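You operate a simulated robot arm through the tools that you are given. There is no shell and no other tool. Be economical: measure what you need, move in short steps, check, and stop when the job is done.

You are at the controls of a simulated two-armed robot. One attempt, no reset.

JOB
Take the yellow cloth from the top of the steel counter and lay it out flat on the top of the pine table with the rail.

Only the result counts: the job must be done as asked and must still hold three seconds after the hand-in. Knocking over, shifting, dropping, spilling or breaking anything else fails it. Flat cloth is picked up by pressing the open fingertips on it (5 to 10 N) and closing them slowly along it; thin cloth reads only 2 to 8 mm in the jaws.

ROBOT AND FRAMES
Two 7-joint arms with two-finger parallel grippers on one trunk, on a base that drives. Base frame: it is fixed to the floor where the robot stands at the start and does not move with it; the origin is under the middle of the robot, x ahead of it, y to its left, z up; the surface under the hand at the start is at about z = 0.86. Units: m, degrees, N and s.
The left shoulder is at the start at [0.07, 0.133, 1.126], the right one opposite. With the tool pointing down near the work surface each hand reaches from about 0.2 to 0.66 m from the robot's upright axis, wherever it stands, measured 20 degrees to its own side. Places, roughly: top of the pine table with the rail [0.6, 1.9, 0.8]. Payload 1.57 kg a hand.
The tool frame of a hand sits at the grasp point between the pads (the TCP): z along the fingers, y along the line on which they close. The tips reach 0.03 m beyond it. Largest opening 0.08 m; finger width 0.017, thickness 0.012; the body of the gripper, 0.04 by 0.082 m, starts 0.08 m behind the TCP.
Orientation is that of the tool frame in the base frame, as [roll, pitch, yaw] about the fixed x, y, z axes, in that order (R = Rz(yaw) Ry(pitch) Rx(roll)). With the fingers straight down and closing along the base's y, the tool's x points along the base's -x, its y along +y and its z along -z.

CONTROLS
- The arms move only by the tool play_rows. It takes "left_motion", "right_motion" or both (then of equal length, played together; a hand with none holds still); each is a list of rows, each a list of 3 entries, a list of its own where there are three numbers: the shift along the tool's x, y, z in m, then the turn, a rotation vector about the tool's x, y, z in degrees, then the opening, from 0 (shut) to 1 (fully open). In form: [[[tx, ty, tz], [rx, ry, rz], grip], ...]. A call has 1 to 12 rows; each row shifts and turns the commanded pose from where the row before left it, along the tool's axes as they then stand. A row lasts 0.2 s, in which the tool goes at most 0.05 m and 8.6 degrees; a call with a longer step from one row to the next is refused whole, and so is a gripper value outside its range. Where a pose cannot be reached the arm comes as near as it can. A force on the tool above 40 N (or 10 N above the force at the start of the call, whichever is more), or a blocked arm, ends the call early, and 0.2 s more pass. Each finger travels about 0.153 m/s and halts on what it meets, pressing with about 37 N; the grip force reading is that of the motor and also rises with nothing between the fingers. The clock runs only during rows and for 0.2 s after the last one: add rows that do not move to give the fingers time. The reply holds the time, the measured pose of the TCP, the force on the tool along the base axes, the opening and the grip force, in the units named above and with some noise, with the torque about the TCP (base axes, N m) and any sound that the robot's microphone picked up.
- Cameras (640 x 400 px; columns grow to the right, rows downward): "scene" is now at [0.1343, -0.0401, 1.346]; the picture's right is [-0.43, -0.90, 0.00], its down [-0.60, 0.29, -0.74] and it looks along [0.67, -0.32, -0.67] (base axes); focal length 277 px, centre (320, 200). "left" rides on the left gripper at [0.072, 0.007, -0.122] in its tool frame; the picture's right is [-0.09, 1.00, 0.00], its down [-0.84, -0.08, -0.54] and it looks along [-0.54, -0.05, 0.84] (tool axes); focal length 238 px, centre (320, 200). "right" rides on the right gripper at [0.072, -0.007, -0.122] in its tool frame; the picture's right is [0.09, 1.00, 0.00], its down [-0.84, 0.08, -0.54] and it looks along [-0.54, 0.05, 0.84] (tool axes); focal length 238 px, centre (320, 200). There is no depth. A picture from a camera that has moved, and an enlarged one, comes with that camera's place and axes in the base frame and with its lens. The place of the scene camera against the robot may be out by one fixed shift of up to 0.012 m in any direction.
- snapshot(camera): a new picture of that camera. The clock stands still meanwhile.
- raise_lower(by): slides the trunk up (or, below 0, down) by that many m; the arms and the scene camera ride with it, the base frame stays. It gives what a move gives, with no picture.
- drive_base(legs): drives the robot by 1 to 6 legs, each [ahead, left, turn to the left] in m, m and degrees, along the robot's own axes; the way and the turn of a leg run together, so that a leg with both is an arc; at most 1.5 m and 180 degrees a leg. The arms and the cameras ride along, it lands a little off, and it stops where it bumps. It gives what a move gives.
- head_to(pan, tilt): turns the head with the scene camera to pan (to the left, within 86 degrees either way) and tilt (down, from -29 to 69), counted from straight ahead of the robot. It gives what a move gives.
- zoom(camera, box): a new picture of the part [left, top, right, bottom] of that camera's present view, enlarged. The clock stands still meanwhile.
- job_done(): hands the job in; it is judged then, once.

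Go step by step. Nothing tells you exact positions but the pictures and the camera data: compare them with the known pose of the tool, close in by small moves and look again before you grip or let go. The budget is 120 turns and 108 pictures, counting those below and the enlarged ones. Unless the task says otherwise, let go and move clear before handing in, and close with one line.

The tools are called after "Call:" by a JSON object that holds its "fn" and its "kwargs". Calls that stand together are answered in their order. play_rows: Moves the arms, as the interface text tells. Its arguments: {"type":"object","properties":{"left_motion":{"type":"array"},"right_motion":{"type":"array"}},"required":[]} The other tools are called the same way: raise_lower (by) slides the trunk up or down; drive_base (legs) drives the base; head_to (pan, tilt) turns the head that bears the scene camera; snapshot (camera) takes a picture; zoom (camera, box) takes an enlarged picture of a part of a camera's view; job_done () hands the job in.

At the start:

```text
t: 0.0
left_ee_pos: [0.388, 0.0349, 1.014]
left_tcp_rot: [180.0, 0.0, -179.9]
left_contact_force: [0.2, -0.1, 0.1]
left_wrist_torque: [0.05, 0.01, -0.05]
left_opening: 0.0798
left_grip_force: 0.2
right_ee_pos: [0.3773, -0.3859, 1.0837]
right_tcp_rot: [180.0, 0.0, 180.0]
right_contact_force: [-0.2, 0.4, 0.6]
right_wrist_torque: [0.0, 0.02, 0.0]
right_opening: 0.08
right_grip_force: 0.1
trunk travel left (down, up): [-0.7, 0.24]
robot x, y, heading: [0.002, -0.0004, 0.1]
head pan, tilt: [-25.4, 41.9]
```

scene: 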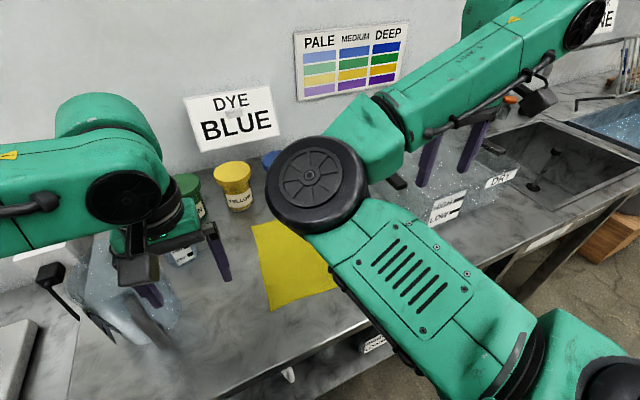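
right: 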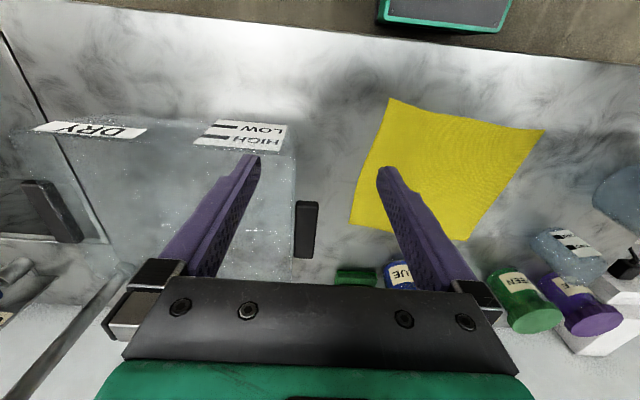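
left: 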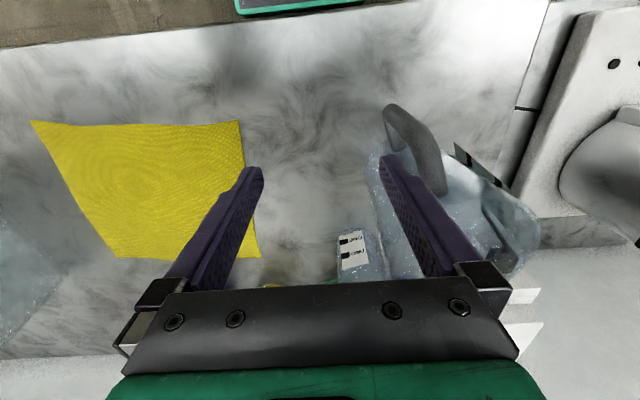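

The yellow cloth lies on the counter at about x 0.36–0.60, y −0.31 to −0.06, and the jars stand behind it. Before I choose a grip I'll look toward the pine table on the left.

Call:
{"fn": "head_to", "kwargs": {"pan": 70, "tilt": 25}}

Call:
{"fn": "snapshot", "kwargs": {"camera": "scene"}}

```text
t: 1.7
left_ee_pos: [0.3881, 0.0358, 1.0149]
left_tcp_rot: [-180.0, 0.0, 179.9]
left_contact_force: [-0.3, -0.5, -0.2]
left_wrist_torque: [-0.03, 0.0, -0.03]
left_opening: 0.0799
left_grip_force: 0.1
right_ee_pos: [0.3775, -0.385, 1.084]
right_tcp_rot: [180.0, 0.1, -179.9]
right_contact_force: [0.0, -0.4, 1.1]
right_wrist_torque: [-0.03, 0.03, -0.01]
right_opening: 0.08
right_grip_force: 0.1
trunk travel left (down, up): [-0.7, 0.24]
robot x, y, heading: [0.0001, 0.0018, -0.2]
head pan, tilt: [70.0, 25.0]
```

```text
104 pictures are left
camera scene: at [0.0903, 0.0823, 1.3721], right [0.94, -0.34, 0.0], down [-0.14, -0.4, -0.91], along [0.31, 0.85, -0.42], focal length 277 px, centre (320, 200)
```

scene: 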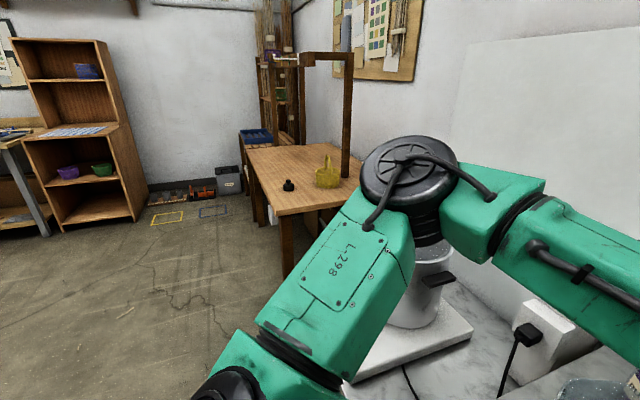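

Call:
{"fn": "zoom", "kwargs": {"camera": "scene", "box": [220, 40, 400, 240]}}

Call:
{"fn": "zoom", "kwargs": {"camera": "left", "box": [0, 80, 320, 280]}}

```text
2.00 times, centred on (310, 140) of scene
camera zoom: at [0.0903, 0.0823, 1.3721], right [0.94, -0.34, 0.0], down [-0.14, -0.4, -0.91], along [0.31, 0.85, -0.42], focal length 554 px, centre (340, 320)
```

zoom: 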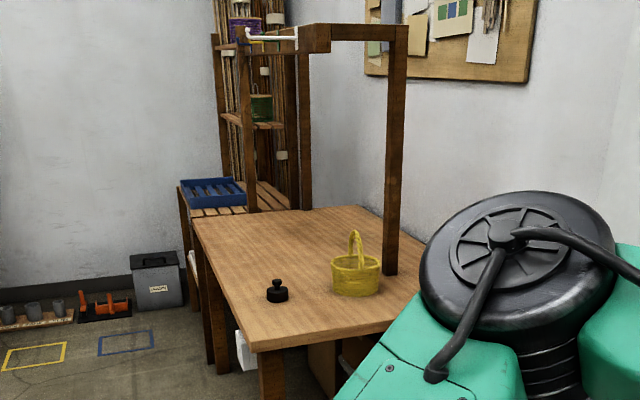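

```text
2.00 times, centred on (160, 180) of left
camera zoom: at [0.3162, 0.0427, 1.1367], right [0.09, 1.0, 0.0], down [0.84, -0.08, 0.54], along [0.54, -0.05, -0.84], focal length 477 px, centre (640, 240)
```

zoom: 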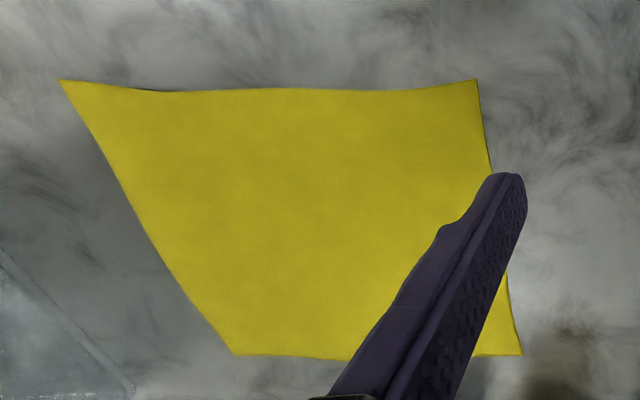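

The table top spans roughly x 0.29–1.0, y 1.15–2.35. A basket and a black weight stand near its close end, and there is clear space around (0.5, 1.9). I'll grip the cloth by the two corners of its near edge, so I'm bringing the hands closer together and shifting the base right to centre on it.

Call:
{"fn": "play_rows", "kwargs": {"left_motion": [[[0, 0.012, 0], [0, 0, 0], 0.5], [[0, 0.013, 0], [0, 0, 0], 0.5], [[0, 0.01, 0], [0, 0, 0], 0.5]], "right_motion": [[[0, 0.04, 0], [0, 0, 0], 0.5], [[0, 0.04, 0], [0, 0, 0], 0.5], [[0, 0.035, 0], [0, 0, 0], 0.5]]}}

Call:
{"fn": "head_to", "kwargs": {"pan": 0, "tilt": 55}}

Call:
{"fn": "snapshot", "kwargs": {"camera": "scene"}}

Call:
{"fn": "snapshot", "kwargs": {"camera": "right"}}

```text
t: 2.5
left_ee_pos: [0.3872, 0.07, 1.0154]
left_tcp_rot: [180.0, 0.0, -180.0]
left_contact_force: [0.9, 0.3, -0.7]
left_wrist_torque: [-0.05, -0.01, -0.02]
left_opening: 0.0395
left_grip_force: 0.0
right_ee_pos: [0.3775, -0.3779, 1.0847]
right_tcp_rot: [-180.0, 0.0, 179.9]
right_contact_force: [0.0, 0.0, -0.3]
right_wrist_torque: [0.01, 0.02, -0.01]
right_opening: 0.04
right_grip_force: 0.1
right hand out of reach, approached as far as the arm can: row 1, 2, 3
trunk travel left (down, up): [-0.7, 0.24]
robot x, y, heading: [-0.0006, -0.0034, -0.1]
head pan, tilt: [70.0, 25.0]
```

```text
t: 3.9
left_ee_pos: [0.3899, 0.0706, 1.0154]
left_tcp_rot: [179.9, 0.0, -180.0]
left_contact_force: [0.4, -0.1, 0.7]
left_wrist_torque: [0.0, 0.01, -0.02]
left_opening: 0.0401
left_grip_force: 0.1
right_ee_pos: [0.3785, -0.3793, 1.0846]
right_tcp_rot: [179.9, 0.0, -180.0]
right_contact_force: [-0.2, -0.1, -0.3]
right_wrist_torque: [-0.02, 0.01, 0.01]
right_opening: 0.04
right_grip_force: 0.1
trunk travel left (down, up): [-0.7, 0.24]
robot x, y, heading: [-0.0004, 0.0019, -0.0]
head pan, tilt: [0.0, 55.0]
```

```text
101 pictures are left
camera scene: at [0.1309, -0.0041, 1.3282], right [0.0, -1.0, 0.0], down [-0.82, 0.0, -0.57], along [0.57, 0.0, -0.82], focal length 277 px, centre (320, 200)
```

scene: 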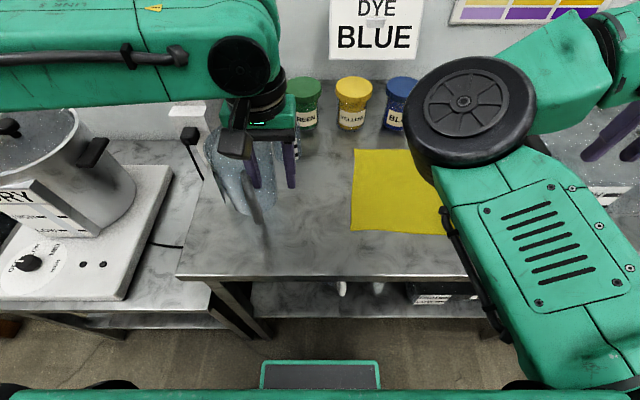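

```text
100 pictures are left
camera right: at [0.3067, -0.3862, 1.2063], right [-0.09, 1.0, 0.0], down [0.84, 0.08, 0.54], along [0.54, 0.05, -0.84], focal length 238 px, centre (320, 200)
```

right: 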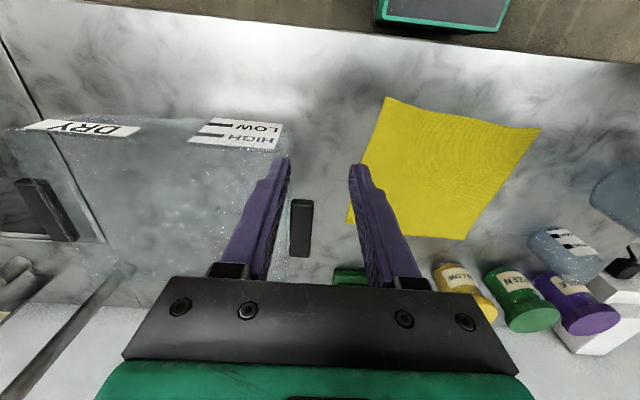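

The right hand can't come inward at this height, probably because the arm is folded too tightly. I'll raise the trunk so the hands can work lower relative to the shoulders.

Call:
{"fn": "raise_lower", "kwargs": {"by": 0.14}}

Call:
{"fn": "play_rows", "kwargs": {"right_motion": [[[0, 0, 0.045], [0, 0, 0], 0.4], [[0, 0, 0.045], [0, 0, 0], 0.4], [[0, 0, 0.04], [0, 0, 0], 0.4], [[0, 0.03, 0], [0, 0, 0], 0.4], [[0, 0.03, 0], [0, 0, 0], 0.4], [[0, 0.03, 0], [0, 0, 0], 0.4]]}}

Call:
{"fn": "snapshot", "kwargs": {"camera": "scene"}}

Call:
{"fn": "snapshot", "kwargs": {"camera": "left"}}

```text
t: 5.6
left_ee_pos: [0.388, 0.0714, 1.1544]
left_tcp_rot: [180.0, 0.0, 179.9]
left_contact_force: [-0.2, 0.2, 0.1]
left_wrist_torque: [0.0, 0.02, 0.02]
left_opening: 0.0398
left_grip_force: 0.1
right_ee_pos: [0.3782, -0.3803, 1.2248]
right_tcp_rot: [-180.0, 0.0, -179.9]
right_contact_force: [0.1, 0.2, 0.1]
right_wrist_torque: [0.01, -0.03, -0.03]
right_opening: 0.0401
right_grip_force: 0.1
trunk travel left (down, up): [-0.84, 0.1]
robot x, y, heading: [0.0014, 0.001, -0.2]
head pan, tilt: [0.0, 55.0]
```

```text
t: 7.0
left_ee_pos: [0.3877, 0.0695, 1.1549]
left_tcp_rot: [-180.0, 0.0, 179.9]
left_contact_force: [0.5, 0.0, 0.6]
left_wrist_torque: [0.0, 0.01, 0.01]
left_opening: 0.0399
left_grip_force: 0.1
right_ee_pos: [0.4059, -0.3723, 1.0891]
right_tcp_rot: [180.0, -0.1, 179.9]
right_contact_force: [-0.4, -0.7, -0.1]
right_wrist_torque: [-0.01, 0.05, 0.02]
right_opening: 0.0317
right_grip_force: 0.0
right hand out of reach, approached as far as the arm can: row 4, 5, 6
trunk travel left (down, up): [-0.84, 0.1]
robot x, y, heading: [-0.0001, -0.0001, -0.1]
head pan, tilt: [0.0, 55.0]
```

```text
99 pictures are left
camera scene: at [0.1314, -0.0042, 1.4681], right [0.0, -1.0, 0.0], down [-0.82, 0.0, -0.57], along [0.57, 0.0, -0.82], focal length 277 px, centre (320, 200)
```

scene: 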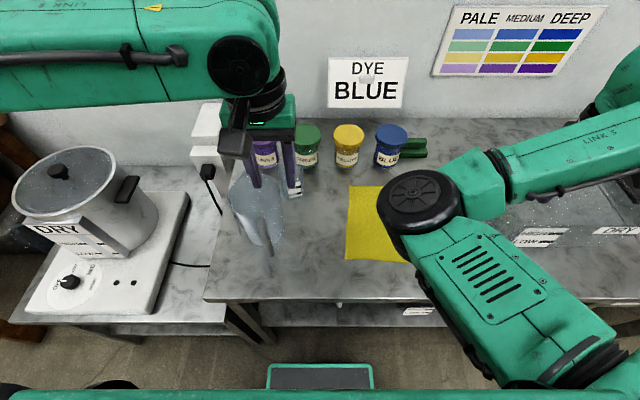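

```text
98 pictures are left
camera left: at [0.3168, 0.0774, 1.2766], right [0.09, 1.0, 0.0], down [0.84, -0.08, 0.54], along [0.54, -0.05, -0.84], focal length 238 px, centre (320, 200)
```

left: 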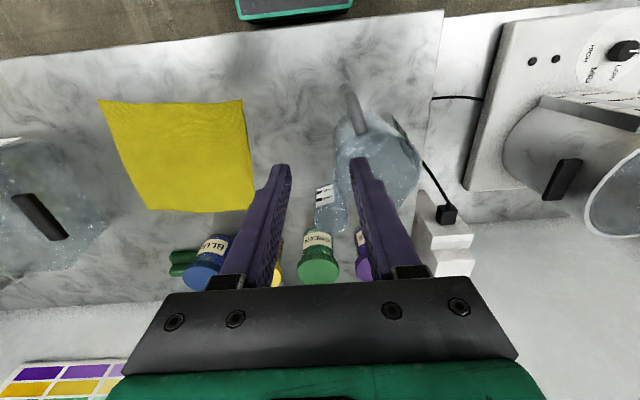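

The right arm sits with its elbow inward over the cloth and seems to be at a joint limit. I'll try going forward first and then inward to free it.

Call:
{"fn": "play_rows", "kwargs": {"right_motion": [[[-0.04, 0, 0], [0, 0, 0], 0.4], [[-0.04, 0, 0], [0, 0, 0], 0.4], [[0, 0.03, 0], [0, 0, 0], 0.4], [[0, 0.03, 0], [0, 0, 0], 0.4], [[0, 0.03, 0], [0, 0, 0], 0.4]]}}

Call:
{"fn": "play_rows", "kwargs": {"right_motion": [[[0, 0, 0], [0, 0, 8], 0.4], [[0, 0, 0], [0, 0, 8], 0.4], [[0, 0, 0], [0, 0, 8], 0.4]]}}

Call:
{"fn": "snapshot", "kwargs": {"camera": "scene"}}

```text
t: 8.2
left_ee_pos: [0.3894, 0.0699, 1.1537]
left_tcp_rot: [180.0, 0.0, 180.0]
left_contact_force: [-0.3, -1.1, 0.9]
left_wrist_torque: [0.03, 0.01, 0.01]
left_opening: 0.0401
left_grip_force: 0.1
right_ee_pos: [0.5038, -0.2984, 1.0825]
right_tcp_rot: [-180.0, 0.0, 179.9]
right_contact_force: [-0.2, 0.2, -1.2]
right_wrist_torque: [-0.05, 0.01, -0.03]
right_opening: 0.0319
right_grip_force: 0.1
right hand out of reach, approached as far as the arm can: row 4, 5
trunk travel left (down, up): [-0.84, 0.1]
robot x, y, heading: [-0.003, -0.0006, -0.0]
head pan, tilt: [0.0, 55.0]
```

```text
t: 9.0
left_ee_pos: [0.3877, 0.071, 1.1555]
left_tcp_rot: [-179.9, 0.0, -180.0]
left_contact_force: [-0.6, 0.6, 0.2]
left_wrist_torque: [0.0, 0.01, 0.01]
left_opening: 0.0402
left_grip_force: 0.1
right_ee_pos: [0.5026, -0.298, 1.0832]
right_tcp_rot: [-179.9, 0.1, 155.7]
right_contact_force: [0.6, 0.8, 0.2]
right_wrist_torque: [-0.03, 0.01, 0.0]
right_opening: 0.032
right_grip_force: 0.1
trunk travel left (down, up): [-0.84, 0.1]
robot x, y, heading: [0.002, 0.001, 0.2]
head pan, tilt: [0.0, 55.0]
```

```text
97 pictures are left
camera scene: at [0.1307, -0.0041, 1.4681], right [0.0, -1.0, 0.0], down [-0.82, 0.0, -0.57], along [0.57, 0.0, -0.82], focal length 277 px, centre (320, 200)
```

scene: 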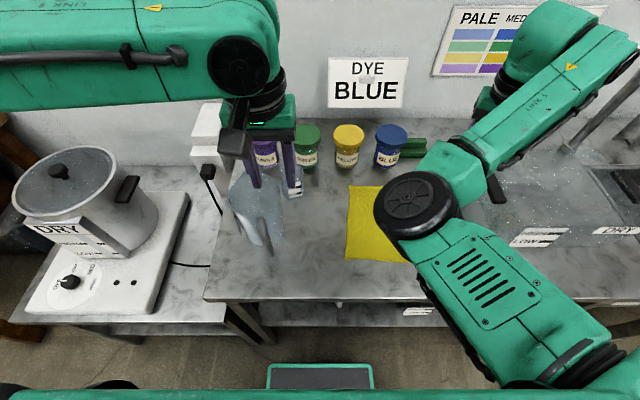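

Call:
{"fn": "play_rows", "kwargs": {"right_motion": [[[0.0123, 0.0273, 0], [0, 0, 0], 0.4], [[0.0123, 0.0273, 0], [0, 0, 0], 0.4], [[0.0123, 0.0273, 0], [0, 0, 0], 0.4]]}}

Call:
{"fn": "play_rows", "kwargs": {"right_motion": [[[-0.045, 0.02, 0], [0, 0, 0], 0.4], [[-0.045, 0.02, 0], [0, 0, 0], 0.4], [[0.0123, 0.0273, 0], [0, 0, 0], 0.4], [[0.0123, 0.0273, 0], [0, 0, 0], 0.4]]}}

Call:
{"fn": "snapshot", "kwargs": {"camera": "scene"}}

```text
t: 9.8
left_ee_pos: [0.3889, 0.0712, 1.155]
left_tcp_rot: [-179.9, -0.1, -180.0]
left_contact_force: [-0.1, 0.6, -0.5]
left_wrist_torque: [-0.02, -0.01, 0.0]
left_opening: 0.0404
left_grip_force: 0.0
right_ee_pos: [0.5403, -0.2308, 1.0688]
right_tcp_rot: [-180.0, 0.1, 155.9]
right_contact_force: [-0.7, 0.5, 0.5]
right_wrist_torque: [-0.04, 0.02, -0.01]
right_opening: 0.0315
right_grip_force: 0.1
right hand out of reach, approached as far as the arm can: row 1, 2, 3
trunk travel left (down, up): [-0.84, 0.1]
robot x, y, heading: [-0.0013, 0.0001, 0.0]
head pan, tilt: [0.0, 55.0]
```

```text
t: 10.8
left_ee_pos: [0.39, 0.0699, 1.1542]
left_tcp_rot: [-180.0, 0.1, -179.9]
left_contact_force: [-0.1, -0.1, 1.4]
left_wrist_torque: [0.0, -0.01, 0.0]
left_opening: 0.0401
left_grip_force: 0.1
right_ee_pos: [0.598, -0.2023, 1.0699]
right_tcp_rot: [-180.0, 0.0, 156.0]
right_contact_force: [-0.2, -0.3, -0.1]
right_wrist_torque: [0.0, 0.01, -0.03]
right_opening: 0.0322
right_grip_force: 0.1
right hand out of reach, approached as far as the arm can: row 2, 3, 4
trunk travel left (down, up): [-0.84, 0.1]
robot x, y, heading: [-0.0031, 0.0033, -0.1]
head pan, tilt: [0.0, 55.0]
```

```text
96 pictures are left
camera scene: at [0.1316, -0.0047, 1.4681], right [0.0, -1.0, 0.0], down [-0.82, 0.0, -0.57], along [0.57, 0.0, -0.82], focal length 277 px, centre (320, 200)
```

scene: 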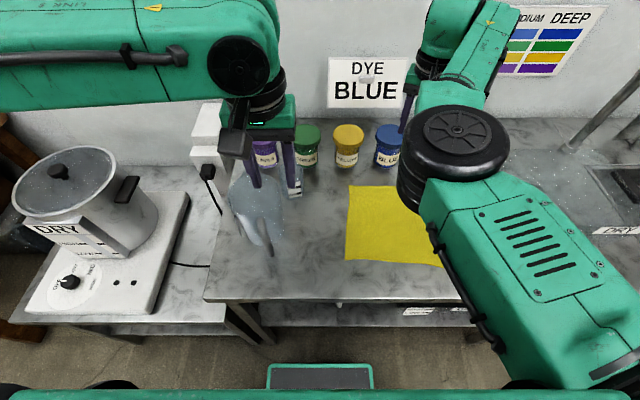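

The right elbow is swinging outward as the hand goes forward. Next I'll retract the hand along the 20° ray and see whether it can now reach inward.

Call:
{"fn": "play_rows", "kwargs": {"right_motion": [[[0.03, -0.002, 0], [0, 0, 0], 0.4], [[0.03, -0.002, 0], [0, 0, 0], 0.4], [[0.03, -0.002, 0], [0, 0, 0], 0.4], [[0.03, -0.002, 0], [0, 0, 0], 0.4]]}}

Call:
{"fn": "snapshot", "kwargs": {"camera": "scene"}}

```text
t: 11.8
left_ee_pos: [0.3874, 0.071, 1.1552]
left_tcp_rot: [-179.9, 0.1, -179.9]
left_contact_force: [-0.4, 0.2, 0.3]
left_wrist_torque: [0.01, 0.0, 0.02]
left_opening: 0.0402
left_grip_force: 0.0
right_ee_pos: [0.548, -0.1858, 1.0534]
right_tcp_rot: [179.9, 0.0, 156.1]
right_contact_force: [0.5, 0.3, -0.3]
right_wrist_torque: [0.02, 0.0, 0.02]
right_opening: 0.0322
right_grip_force: 0.0
right hand out of reach, approached as far as the arm can: row 2, 3, 4
trunk travel left (down, up): [-0.84, 0.1]
robot x, y, heading: [-0.003, -0.0015, 0.0]
head pan, tilt: [0.0, 55.0]
```

```text
95 pictures are left
camera scene: at [0.1305, -0.0039, 1.4682], right [0.0, -1.0, 0.0], down [-0.82, 0.0, -0.57], along [0.57, 0.0, -0.82], focal length 277 px, centre (320, 200)
```

scene: 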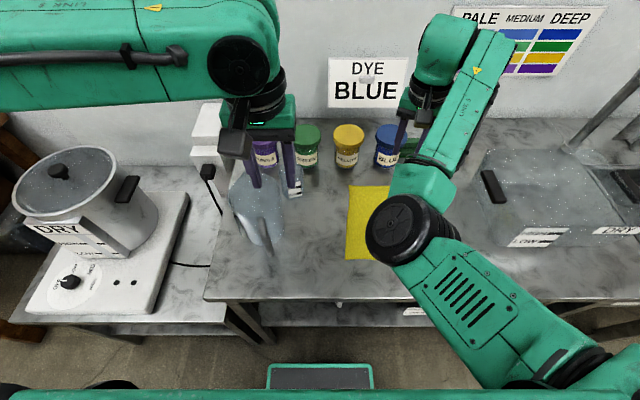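

When limited, the hand sinks, so a lower height looks easier for this arm. I'll retract and lower together, staying above the cloth.

Call:
{"fn": "play_rows", "kwargs": {"right_motion": [[[0.025, 0, 0.03], [0, 0, 0], 0.4], [[0.025, 0, 0.03], [0, 0, 0], 0.4], [[0.025, 0, 0.03], [0, 0, 0], 0.4], [[0.025, 0, 0.02], [0, 0, 0], 0.4]]}}

Call:
{"fn": "snapshot", "kwargs": {"camera": "scene"}}

```text
t: 13.0
left_ee_pos: [0.3889, 0.0705, 1.1556]
left_tcp_rot: [180.0, 0.0, -180.0]
left_contact_force: [0.1, -0.5, -0.3]
left_wrist_torque: [0.04, 0.0, -0.01]
left_opening: 0.0401
left_grip_force: 0.1
right_ee_pos: [0.4664, -0.2447, 0.9611]
right_tcp_rot: [-175.2, 4.4, 153.1]
right_contact_force: [-0.6, 0.8, 0.4]
right_wrist_torque: [0.0, -0.04, -0.03]
right_opening: 0.032
right_grip_force: 0.1
right hand out of reach, approached as far as the arm can: row 1, 2, 3, 4
trunk travel left (down, up): [-0.84, 0.1]
robot x, y, heading: [0.0033, 0.0019, 0.0]
head pan, tilt: [0.0, 55.0]
stopped in row 4 (right hand): the arm was blocked; the commanded pose is now the measured one
```

```text
94 pictures are left
camera scene: at [0.1311, -0.0039, 1.4681], right [0.0, -1.0, 0.0], down [-0.82, 0.0, -0.57], along [0.57, 0.0, -0.82], focal length 277 px, centre (320, 200)
```

scene: 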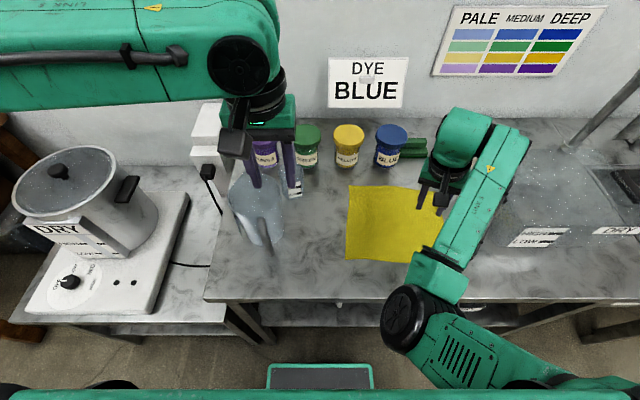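

The right elbow has dropped low near the counter edge. I'll raise that hand, then back the base away from the counter so I can untangle the arm in free space.

Call:
{"fn": "play_rows", "kwargs": {"right_motion": [[[-0.02, 0, -0.03], [0, 0, 0], 0.4], [[-0.02, 0, -0.03], [0, 0, 0], 0.4], [[-0.02, 0, -0.03], [0, 0, 0], 0.4], [[-0.01, 0, -0.03], [0, 0, 0], 0.4]]}}

Call:
{"fn": "snapshot", "kwargs": {"camera": "scene"}}

Call:
{"fn": "snapshot", "kwargs": {"camera": "left"}}

```text
t: 14.0
left_ee_pos: [0.3883, 0.0701, 1.1551]
left_tcp_rot: [-180.0, 0.0, 180.0]
left_contact_force: [-0.8, 0.8, -0.6]
left_wrist_torque: [-0.01, -0.01, -0.01]
left_opening: 0.0401
left_grip_force: 0.1
right_ee_pos: [0.5255, -0.2628, 1.084]
right_tcp_rot: [-175.3, 4.2, 153.3]
right_contact_force: [1.7, 1.3, -0.4]
right_wrist_torque: [0.04, -0.02, 0.01]
right_opening: 0.0321
right_grip_force: 0.1
trunk travel left (down, up): [-0.84, 0.1]
robot x, y, heading: [0.0021, -0.003, 0.2]
head pan, tilt: [0.0, 55.0]
```

```text
93 pictures are left
camera scene: at [0.1307, -0.0043, 1.4681], right [0.0, -1.0, 0.0], down [-0.82, 0.0, -0.57], along [0.57, 0.0, -0.82], focal length 277 px, centre (320, 200)
```

scene: 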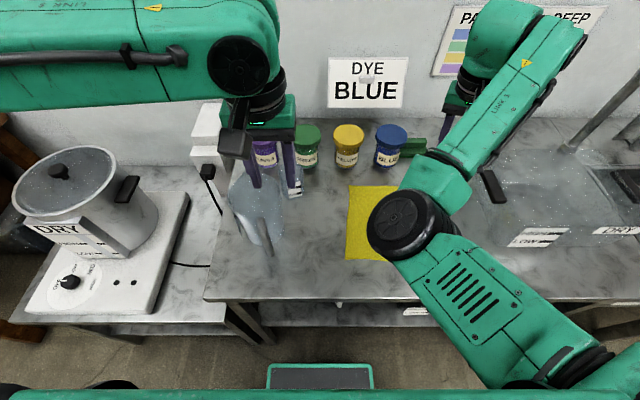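

```text
92 pictures are left
camera left: at [0.3162, 0.0773, 1.2767], right [0.09, 1.0, 0.0], down [0.84, -0.08, 0.54], along [0.54, -0.05, -0.84], focal length 238 px, centre (320, 200)
```

left: 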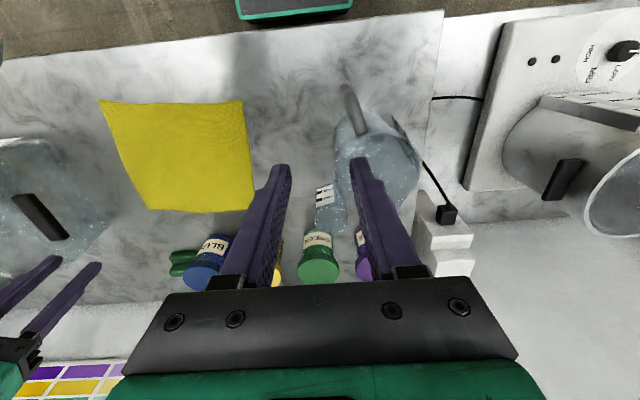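

Call:
{"fn": "drive_base", "kwargs": {"legs": [[-0.45, 0, 0]]}}

Call:
{"fn": "head_to", "kwargs": {"pan": -15, "tilt": 50}}

Call:
{"fn": "snapshot", "kwargs": {"camera": "scene"}}

```text
t: 16.7
left_ee_pos: [-0.0619, 0.0692, 1.1529]
left_tcp_rot: [-180.0, -0.1, -179.7]
left_contact_force: [-0.1, -0.3, -0.7]
left_wrist_torque: [0.01, 0.02, 0.0]
left_opening: 0.0403
left_grip_force: 0.0
right_ee_pos: [0.076, -0.2628, 1.0824]
right_tcp_rot: [-175.4, 4.2, 153.5]
right_contact_force: [0.2, -0.3, -0.6]
right_wrist_torque: [-0.03, 0.05, 0.0]
right_opening: 0.0318
right_grip_force: 0.2
trunk travel left (down, up): [-0.84, 0.1]
robot x, y, heading: [-0.4487, -0.004, 0.1]
head pan, tilt: [0.0, 55.0]
```

```text
t: 17.5
left_ee_pos: [-0.0622, 0.0696, 1.1545]
left_tcp_rot: [-179.9, 0.1, -179.7]
left_contact_force: [-0.1, -0.1, 0.8]
left_wrist_torque: [-0.03, -0.02, 0.0]
left_opening: 0.0401
left_grip_force: 0.0
right_ee_pos: [0.0744, -0.2624, 1.086]
right_tcp_rot: [-175.5, 4.3, 153.3]
right_contact_force: [0.4, 0.2, 0.1]
right_wrist_torque: [0.02, 0.0, 0.02]
right_opening: 0.0321
right_grip_force: 0.0
trunk travel left (down, up): [-0.84, 0.1]
robot x, y, heading: [-0.4481, -0.0007, 0.1]
head pan, tilt: [-15.0, 50.0]
```

```text
91 pictures are left
camera scene: at [-0.318, -0.0244, 1.4747], right [-0.26, -0.97, 0.0], down [-0.74, 0.2, -0.64], along [0.62, -0.16, -0.77], focal length 277 px, centre (320, 200)
```

scene: 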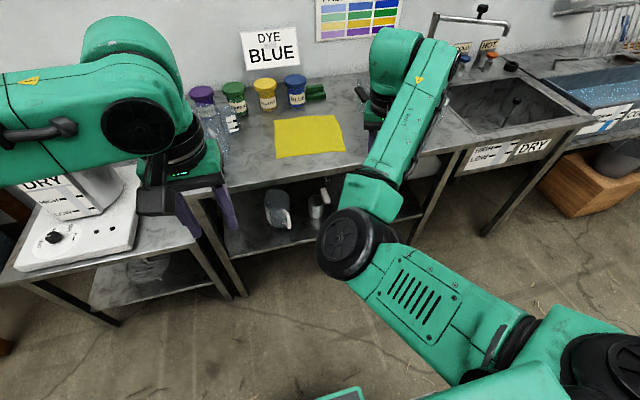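

In free space now, I'll retract the right hand and see where its elbow goes.

Call:
{"fn": "play_rows", "kwargs": {"right_motion": [[[0.0274, -0.0122, 0], [0, 0, 0], 0.4], [[0.0274, -0.0122, 0], [0, 0, 0], 0.4], [[0.0274, -0.0122, 0], [0, 0, 0], 0.4], [[0.0274, -0.0122, 0.02], [0, 0, 0], 0.4], [[0.0123, 0.0273, 0.03], [0, 0, 0], 0.4], [[0.0123, 0.0273, 0.03], [0, 0, 0], 0.4], [[0.0123, 0.0273, 0.03], [0, 0, 0], 0.4]]}}

Call:
{"fn": "snapshot", "kwargs": {"camera": "scene"}}

```text
t: 19.3
left_ee_pos: [-0.0622, 0.0709, 1.1556]
left_tcp_rot: [179.9, 0.0, -179.8]
left_contact_force: [0.5, -0.4, -0.3]
left_wrist_torque: [0.0, 0.02, -0.01]
left_opening: 0.04
left_grip_force: 0.1
right_ee_pos: [0.0246, -0.2796, 0.9437]
right_tcp_rot: [-171.1, 8.7, 150.8]
right_contact_force: [-0.9, -0.8, 0.2]
right_wrist_torque: [0.01, 0.0, -0.01]
right_opening: 0.0319
right_grip_force: 0.1
right hand out of reach, approached as far as the arm can: row 1, 2, 3, 4
trunk travel left (down, up): [-0.84, 0.1]
robot x, y, heading: [-0.4493, -0.0055, 0.2]
head pan, tilt: [-15.0, 50.0]
stopped in row 7 (right hand): the arm was blocked; the commanded pose is now the measured one
```

```text
90 pictures are left
camera scene: at [-0.3175, -0.0244, 1.4746], right [-0.26, -0.97, 0.0], down [-0.74, 0.2, -0.64], along [0.62, -0.16, -0.77], focal length 277 px, centre (320, 200)
```

scene: 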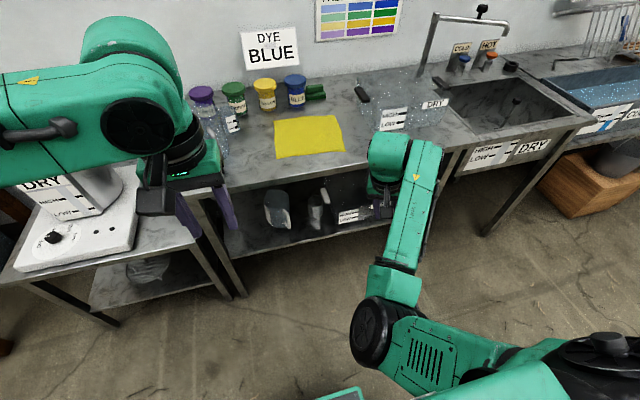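

That elbow route runs into the robot's body. I'll go back up and outward, level the hand, and try a different tool yaw to free the joint.

Call:
{"fn": "play_rows", "kwargs": {"right_motion": [[[-0.02, 0, -0.03], [0, 0, 0], 0.4], [[-0.02, 0, -0.03], [0, 0, 0], 0.4], [[-0.02, 0, -0.03], [0, 0, 0], 0.4], [[-0.012, -0.027, -0.03], [-4.45, 4.35, 0], 0.4], [[-0.012, -0.027, -0.02], [-4.45, 4.35, 0], 0.4], [[-0.012, -0.027, 0], [0, 0, 0], 0.4], [[0, 0, 0], [0, 0, 8], 0.4], [[0, 0, 0], [0, 0, 8], 0.4], [[0, 0, 0], [0, 0, 8], 0.4], [[0, 0, 0], [0, 0, 8], 0.4], [[0, 0, 0], [0, 0, 8], 0.4], [[0, 0, 0], [0, 0, 8], 0.4]]}}

Call:
{"fn": "snapshot", "kwargs": {"camera": "scene"}}

```text
t: 21.9
left_ee_pos: [-0.0642, 0.0696, 1.1551]
left_tcp_rot: [-180.0, 0.2, -179.8]
left_contact_force: [-0.1, 0.6, -0.1]
left_wrist_torque: [0.03, 0.0, 0.03]
left_opening: 0.0399
left_grip_force: 0.0
right_ee_pos: [-0.0243, -0.3613, 1.0814]
right_tcp_rot: [179.4, -1.1, 108.5]
right_contact_force: [0.4, -0.2, 1.0]
right_wrist_torque: [0.0, -0.03, 0.0]
right_opening: 0.0319
right_grip_force: 0.1
right hand out of reach, approached as far as the arm can: row 10, 11, 12
trunk travel left (down, up): [-0.84, 0.1]
robot x, y, heading: [-0.4482, 0.0024, -0.0]
head pan, tilt: [-15.0, 50.0]
```

```text
89 pictures are left
camera scene: at [-0.3195, -0.0245, 1.4749], right [-0.26, -0.97, 0.0], down [-0.74, 0.2, -0.64], along [0.62, -0.16, -0.77], focal length 277 px, centre (320, 200)
```

scene: 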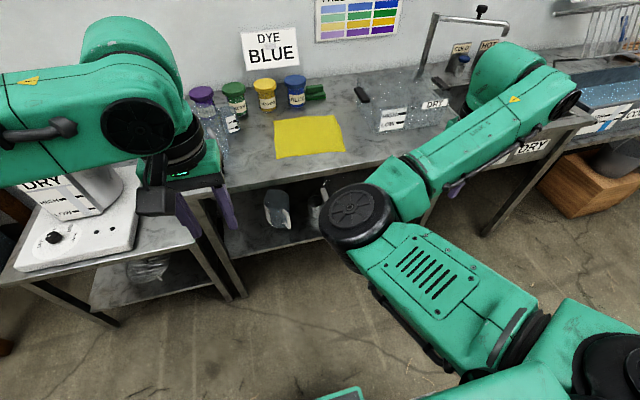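

Call:
{"fn": "play_rows", "kwargs": {"right_motion": [[[0, 0, 0], [0, 0, -8.5], 0.4], [[0, 0, 0], [0, 0, -8.5], 0.4], [[0, 0, 0], [0, 0, -8.5], 0.4], [[0, 0, 0], [0, 0, -8.5], 0.4], [[0, 0, 0], [0, 0, -8.5], 0.4], [[0, 0, 0], [0, 0, -8.5], 0.4], [[0, 0, 0], [0, 0, -8.5], 0.4], [[0, 0, 0], [0, 0, -8.5], 0.4], [[0, 0, 0], [0, 0, -8.5], 0.4], [[0, 0, 0], [0, 0, -8.5], 0.4], [[0, 0, 0], [0, 0, -8.5], 0.4], [[0, 0, 0], [0, 0, -8.5], 0.4]]}}

Call:
{"fn": "play_rows", "kwargs": {"right_motion": [[[0, 0, 0], [0, 0, -8.5], 0.4], [[0, 0, 0], [0, 0, -8.5], 0.4], [[0, 0, 0], [0, 0, -8.5], 0.4], [[0, 0, 0], [0, 0, -8.5], 0.4], [[0, 0, 0], [0, 0, -8.5], 0.4], [[0, 0, 0], [0, 0, -8.5], 0.4]]}}

Call:
{"fn": "snapshot", "kwargs": {"camera": "scene"}}

```text
t: 24.5
left_ee_pos: [-0.0625, 0.0709, 1.155]
left_tcp_rot: [180.0, 0.0, -179.9]
left_contact_force: [0.7, 0.7, -0.4]
left_wrist_torque: [0.02, 0.0, -0.01]
left_opening: 0.0398
left_grip_force: 0.1
right_ee_pos: [-0.0204, -0.3628, 1.081]
right_tcp_rot: [179.6, 0.0, -151.7]
right_contact_force: [0.2, -0.7, 0.3]
right_wrist_torque: [-0.03, 0.02, -0.02]
right_opening: 0.0319
right_grip_force: 0.1
trunk travel left (down, up): [-0.84, 0.1]
robot x, y, heading: [-0.4496, 0.0003, 0.3]
head pan, tilt: [-15.0, 50.0]
```

```text
t: 25.9
left_ee_pos: [-0.0627, 0.0694, 1.1553]
left_tcp_rot: [180.0, 0.1, -179.7]
left_contact_force: [0.2, 0.1, -0.9]
left_wrist_torque: [0.01, 0.02, -0.01]
left_opening: 0.04
left_grip_force: 0.0
right_ee_pos: [-0.0215, -0.3629, 1.0811]
right_tcp_rot: [179.9, 0.3, -100.6]
right_contact_force: [0.0, -0.2, 0.6]
right_wrist_torque: [-0.01, -0.01, -0.01]
right_opening: 0.0321
right_grip_force: 0.0
trunk travel left (down, up): [-0.84, 0.1]
robot x, y, heading: [-0.4501, 0.0017, 0.3]
head pan, tilt: [-15.0, 50.0]
```

```text
88 pictures are left
camera scene: at [-0.3174, -0.0245, 1.4746], right [-0.26, -0.97, 0.0], down [-0.74, 0.2, -0.64], along [0.62, -0.16, -0.77], focal length 277 px, centre (320, 200)
```

scene: 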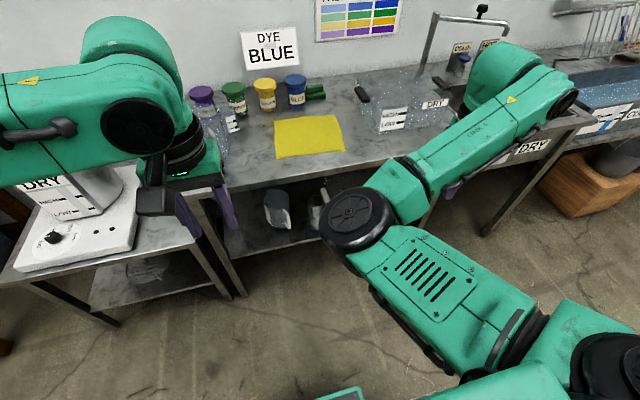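

Call:
{"fn": "play_rows", "kwargs": {"right_motion": [[[-0.0296, 0.005, 0], [0, 0, 0], 0.4], [[-0.0296, 0.005, 0], [0, 0, 0], 0.4], [[-0.0296, 0.005, 0], [0, 0, 0], 0.4], [[-0.0296, 0.005, 0], [0, 0, 0], 0.4]]}}

Call:
{"fn": "snapshot", "kwargs": {"camera": "scene"}}

```text
t: 26.9
left_ee_pos: [-0.0632, 0.0703, 1.155]
left_tcp_rot: [-180.0, 0.0, -179.7]
left_contact_force: [-0.2, 0.8, 0.2]
left_wrist_torque: [-0.01, 0.02, -0.01]
left_opening: 0.04
left_grip_force: 0.0
right_ee_pos: [0.0361, -0.3063, 1.0601]
right_tcp_rot: [179.9, 0.2, -100.8]
right_contact_force: [-0.4, -0.3, -0.2]
right_wrist_torque: [-0.02, 0.01, 0.0]
right_opening: 0.0321
right_grip_force: 0.1
right hand out of reach, approached as far as the arm can: row 1, 2, 3, 4
trunk travel left (down, up): [-0.84, 0.1]
robot x, y, heading: [-0.4494, 0.0005, 0.2]
head pan, tilt: [-15.0, 50.0]
```

```text
87 pictures are left
camera scene: at [-0.3169, -0.024, 1.4746], right [-0.26, -0.97, 0.0], down [-0.74, 0.2, -0.64], along [0.62, -0.16, -0.77], focal length 277 px, centre (320, 200)
```

scene: 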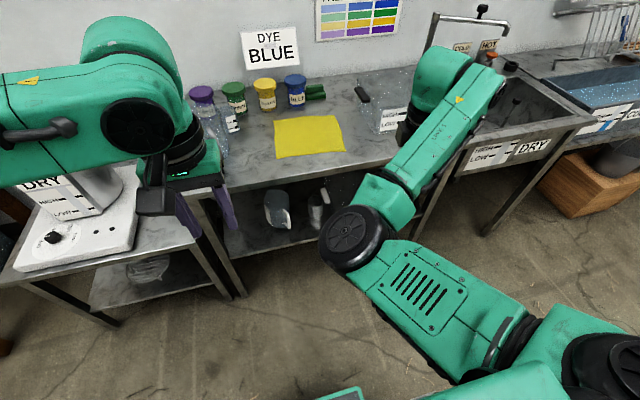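

The tool yaw makes no difference: the limit is the inward-bent right elbow. The right hand does reach about (0.55, −0.25) relative to the robot, so I'll work at that distance and use the base for the in-and-out motion. Now I'm setting both hands there.

Call:
{"fn": "play_rows", "kwargs": {"right_motion": [[[0, 0, 0], [0, 0, 8], 0.4], [[0, 0, 0], [0, 0, 8], 0.4], [[0, 0, 0], [0, 0, 8], 0.4], [[0, 0, 0], [0, 0, 8], 0.4], [[0, 0, 0], [0, 0, 8], 0.4], [[0, 0, 0], [0, 0, 8], 0.4], [[0, 0, 0], [0, 0, 8], 0.4], [[0, 0, 0], [0, 0, 8], 0.4], [[0, 0, 0], [0, 0, 8], 0.4], [[0, 0, 0], [0, 0, 7.2], 0.4], [[-0.035, 0.0, 0], [0, 0, 0], 0.4], [[-0.03, 0.03, 0], [0, 0, 0], 0.4]]}}

Call:
{"fn": "play_rows", "kwargs": {"left_motion": [[[-0.04, 0, 0], [0, 0, 0], 0.4], [[-0.04, 0, 0], [0, 0, 0], 0.4], [[-0.04, 0, 0], [0, 0, 0], 0.4], [[-0.04, 0, 0.02], [0, 0, 0], 0.4], [[0, -0.03, 0.03], [0, 0, 0], 0.4], [[0, -0.03, 0.03], [0, 0, 0], 0.4], [[0, -0.03, 0.015], [0, 0, 0], 0.4]]}}

Call:
{"fn": "snapshot", "kwargs": {"camera": "scene"}}

```text
t: 29.5
left_ee_pos: [-0.063, 0.0717, 1.1555]
left_tcp_rot: [-179.9, -0.2, -179.7]
left_contact_force: [0.5, 0.7, 0.2]
left_wrist_torque: [-0.02, 0.0, 0.02]
left_opening: 0.0402
left_grip_force: 0.1
right_ee_pos: [0.0996, -0.2768, 1.0609]
right_tcp_rot: [179.8, -0.2, -180.0]
right_contact_force: [-0.5, -0.6, -0.3]
right_wrist_torque: [0.0, 0.0, -0.01]
right_opening: 0.0323
right_grip_force: 0.0
trunk travel left (down, up): [-0.84, 0.1]
robot x, y, heading: [-0.4518, 0.0026, -0.2]
head pan, tilt: [-15.0, 50.0]
```

```text
t: 31.1
left_ee_pos: [0.0978, -0.0205, 1.0592]
left_tcp_rot: [179.9, 0.0, -179.8]
left_contact_force: [0.1, 0.3, 0.3]
left_wrist_torque: [0.01, 0.03, 0.01]
left_opening: 0.0319
left_grip_force: 0.0
right_ee_pos: [0.0998, -0.2805, 1.0605]
right_tcp_rot: [179.7, -0.1, -179.8]
right_contact_force: [0.8, 0.1, -0.2]
right_wrist_torque: [0.03, 0.03, 0.0]
right_opening: 0.032
right_grip_force: 0.1
trunk travel left (down, up): [-0.84, 0.1]
robot x, y, heading: [-0.4542, 0.0004, 0.3]
head pan, tilt: [-15.0, 50.0]
```

```text
86 pictures are left
camera scene: at [-0.3169, -0.0269, 1.4746], right [-0.26, -0.97, 0.0], down [-0.74, 0.2, -0.64], along [0.62, -0.16, -0.77], focal length 277 px, centre (320, 200)
```

scene: 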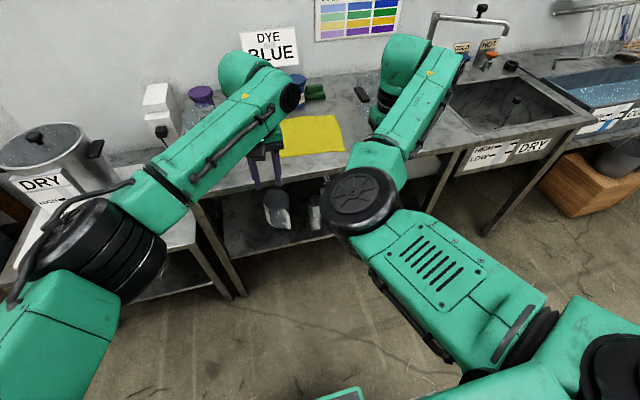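

Both hands are well placed and clear of each other. Now I'll set the final spacing and lower the trunk back while still in free space, as a check that everything stays reachable.

Call:
{"fn": "play_rows", "kwargs": {"left_motion": [[[0, -0.025, 0], [0, 0, 0], 0.4], [[0, -0.025, 0], [0, 0, 0], 0.4]], "right_motion": [[[0, 0.008, 0], [0, 0, 0], 0.4], [[0, 0.008, 0], [0, 0, 0], 0.4]]}}

Call:
{"fn": "drive_base", "kwargs": {"legs": [[0, 0, -5.3]]}}

Call:
{"fn": "snapshot", "kwargs": {"camera": "scene"}}

Call:
{"fn": "snapshot", "kwargs": {"camera": "left"}}

Call:
{"fn": "snapshot", "kwargs": {"camera": "right"}}

```text
t: 31.7
left_ee_pos: [0.0971, -0.0721, 1.0606]
left_tcp_rot: [179.9, 0.1, -179.9]
left_contact_force: [0.3, -0.8, -0.3]
left_wrist_torque: [0.01, -0.04, 0.04]
left_opening: 0.0321
left_grip_force: 0.1
right_ee_pos: [0.0984, -0.2644, 1.0597]
right_tcp_rot: [179.6, 0.1, -180.0]
right_contact_force: [-0.5, 0.2, 0.0]
right_wrist_torque: [0.04, -0.03, 0.02]
right_opening: 0.0319
right_grip_force: 0.0
trunk travel left (down, up): [-0.84, 0.1]
robot x, y, heading: [-0.4507, -0.0009, 0.4]
head pan, tilt: [-15.0, 50.0]
```

```text
t: 32.6
left_ee_pos: [0.0905, -0.1168, 1.0596]
left_tcp_rot: [-179.8, 0.0, 174.9]
left_contact_force: [0.6, 0.8, 0.0]
left_wrist_torque: [0.01, 0.02, 0.03]
left_opening: 0.0321
left_grip_force: 0.0
right_ee_pos: [0.0738, -0.3089, 1.06]
right_tcp_rot: [179.8, -0.1, 174.8]
right_contact_force: [0.4, -0.2, -0.3]
right_wrist_torque: [-0.02, 0.01, 0.03]
right_opening: 0.0318
right_grip_force: 0.0
trunk travel left (down, up): [-0.84, 0.1]
robot x, y, heading: [-0.4502, 0.0012, -5.3]
head pan, tilt: [-15.0, 50.0]
```

```text
85 pictures are left
camera scene: at [-0.3188, -0.0326, 1.4746], right [-0.34, -0.94, 0.0], down [-0.72, 0.26, -0.64], along [0.6, -0.22, -0.77], focal length 277 px, centre (320, 200)
```

scene: 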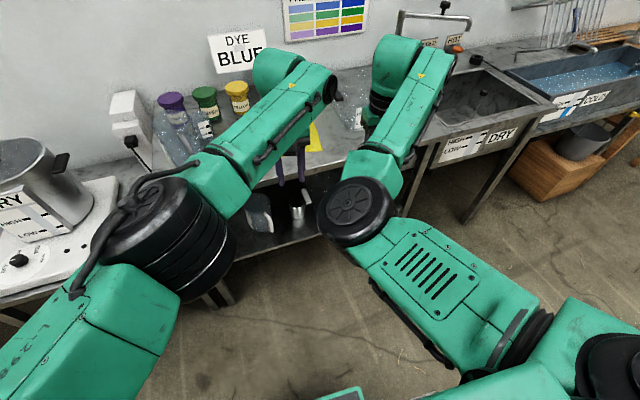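

```text
84 pictures are left
camera left: at [0.0191, -0.1029, 1.1813], right [0.18, 0.98, 0.0], down [0.83, -0.15, 0.54], along [0.53, -0.1, -0.84], focal length 238 px, centre (320, 200)
```

left: 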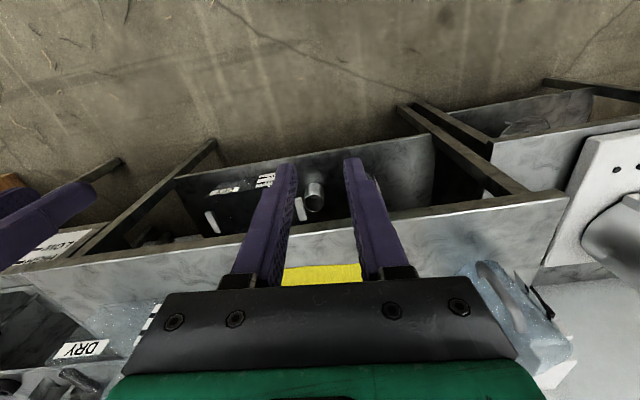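

```text
83 pictures are left
camera right: at [0.0009, -0.3097, 1.1825], right [0.0, 1.0, 0.0], down [0.84, 0.0, 0.54], along [0.54, 0.0, -0.84], focal length 238 px, centre (320, 200)
```

right: 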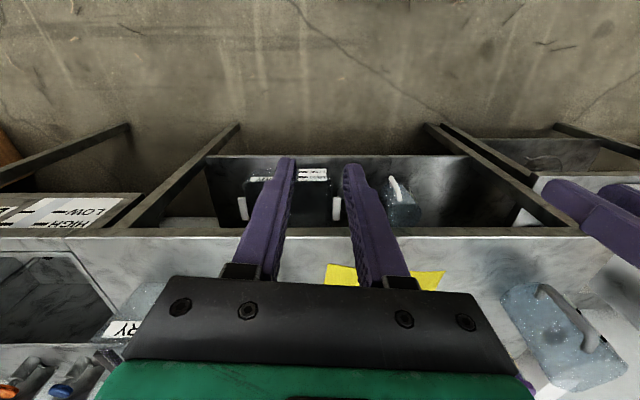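

I'll drive in so both hands stop high above the near corners of the cloth.

Call:
{"fn": "drive_base", "kwargs": {"legs": [[0.293, 0.065, 0]]}}

Call:
{"fn": "snapshot", "kwargs": {"camera": "left"}}

Call:
{"fn": "snapshot", "kwargs": {"camera": "right"}}

```text
t: 34.6
left_ee_pos: [0.3821, -0.0812, 1.0604]
left_tcp_rot: [180.0, 0.0, 174.9]
left_contact_force: [-0.3, -0.3, 0.8]
left_wrist_torque: [-0.03, -0.01, -0.01]
left_opening: 0.0323
left_grip_force: 0.1
right_ee_pos: [0.3652, -0.2735, 1.061]
right_tcp_rot: [179.7, 0.1, 174.7]
right_contact_force: [-0.2, -0.7, 0.6]
right_wrist_torque: [-0.01, -0.01, 0.0]
right_opening: 0.032
right_grip_force: 0.0
trunk travel left (down, up): [-0.84, 0.1]
robot x, y, heading: [-0.1548, 0.0379, -5.2]
head pan, tilt: [-15.0, 50.0]
```

```text
82 pictures are left
camera left: at [0.3116, -0.0675, 1.1822], right [0.18, 0.98, 0.0], down [0.83, -0.15, 0.54], along [0.53, -0.1, -0.84], focal length 238 px, centre (320, 200)
```

left: 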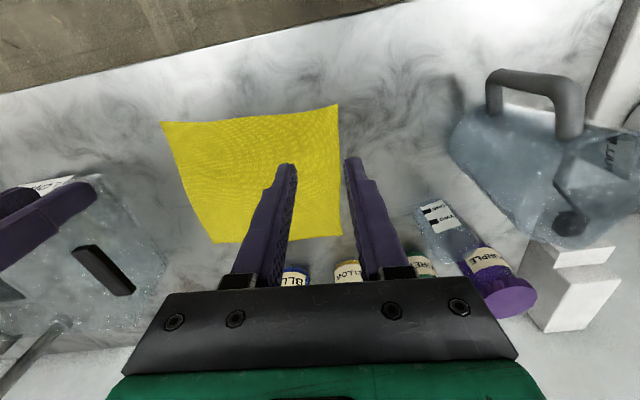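

```text
81 pictures are left
camera right: at [0.2933, -0.2743, 1.1828], right [0.0, 1.0, 0.01], down [0.84, 0.0, 0.54], along [0.54, 0.0, -0.84], focal length 238 px, centre (320, 200)
```

right: 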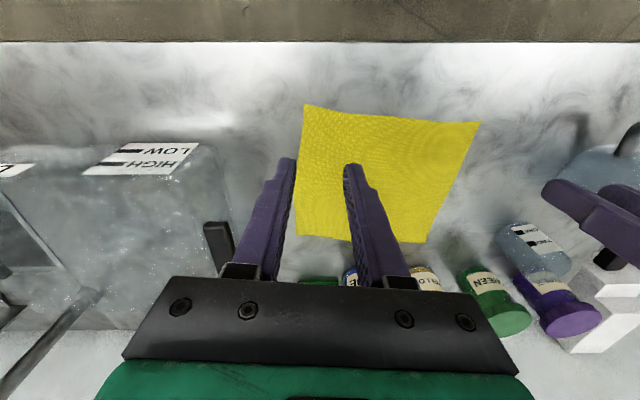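

The hands are above the near corners, B (0.375, −0.057) and A (0.356, −0.296). I'll make a small correction, narrow the fingers and lower the trunk.

Call:
{"fn": "play_rows", "kwargs": {"left_motion": [[[-0.0033, -0.0037, 0], [0, 0, 0], 0.3], [[0, 0, 0], [0, 0, 0], 0.3]], "right_motion": [[[-0.0047, 0.0039, 0], [0, 0, 0], 0.3], [[0, 0, 0], [0, 0, 0], 0.3]]}}

Call:
{"fn": "raise_lower", "kwargs": {"by": -0.12}}

Call:
{"fn": "snapshot", "kwargs": {"camera": "left"}}

Call:
{"fn": "snapshot", "kwargs": {"camera": "right"}}

Call:
{"fn": "snapshot", "kwargs": {"camera": "scene"}}

```text
t: 35.2
left_ee_pos: [0.3847, -0.084, 1.0599]
left_tcp_rot: [-179.9, 0.1, 174.8]
left_contact_force: [0.5, 0.1, -0.4]
left_wrist_torque: [-0.01, -0.04, 0.02]
left_opening: 0.024
left_grip_force: 0.1
left hand out of reach, approached as far as the arm can: row 1
right_ee_pos: [0.3719, -0.2701, 1.0618]
right_tcp_rot: [179.7, -0.1, 174.7]
right_contact_force: [1.1, -0.1, 0.8]
right_wrist_torque: [0.01, 0.02, 0.02]
right_opening: 0.0239
right_grip_force: 0.0
trunk travel left (down, up): [-0.84, 0.1]
robot x, y, heading: [-0.1563, 0.0384, -5.2]
head pan, tilt: [-15.0, 50.0]
```

```text
t: 36.7
left_ee_pos: [0.3841, -0.0839, 0.9399]
left_tcp_rot: [180.0, 0.0, 175.0]
left_contact_force: [-0.3, -0.1, -0.6]
left_wrist_torque: [0.0, 0.0, 0.01]
left_opening: 0.024
left_grip_force: 0.0
right_ee_pos: [0.3721, -0.2702, 0.9403]
right_tcp_rot: [179.7, 0.0, 174.8]
right_contact_force: [-0.6, -0.1, -0.4]
right_wrist_torque: [0.02, -0.03, -0.04]
right_opening: 0.0237
right_grip_force: 0.0
trunk travel left (down, up): [-0.72, 0.22]
robot x, y, heading: [-0.1537, 0.0346, -5.3]
head pan, tilt: [-15.0, 50.0]
```

```text
80 pictures are left
camera left: at [0.3128, -0.0689, 1.0615], right [0.18, 0.98, 0.0], down [0.83, -0.15, 0.54], along [0.53, -0.1, -0.84], focal length 238 px, centre (320, 200)
```

left: 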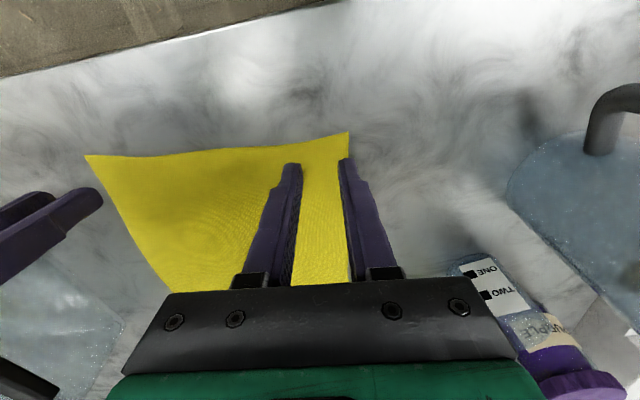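

```text
79 pictures are left
camera right: at [0.2999, -0.2707, 1.0621], right [0.0, 1.0, 0.01], down [0.84, 0.0, 0.54], along [0.54, 0.0, -0.84], focal length 238 px, centre (320, 200)
```

right: 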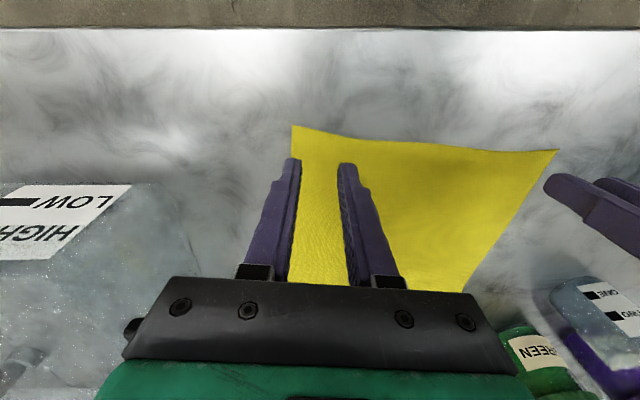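

```text
78 pictures are left
camera scene: at [-0.0248, 0.0027, 1.3547], right [-0.35, -0.94, 0.0], down [-0.72, 0.26, -0.64], along [0.6, -0.22, -0.77], focal length 277 px, centre (320, 200)
```

scene: 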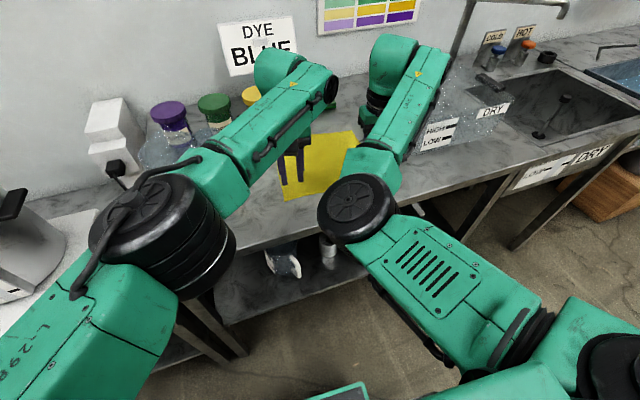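

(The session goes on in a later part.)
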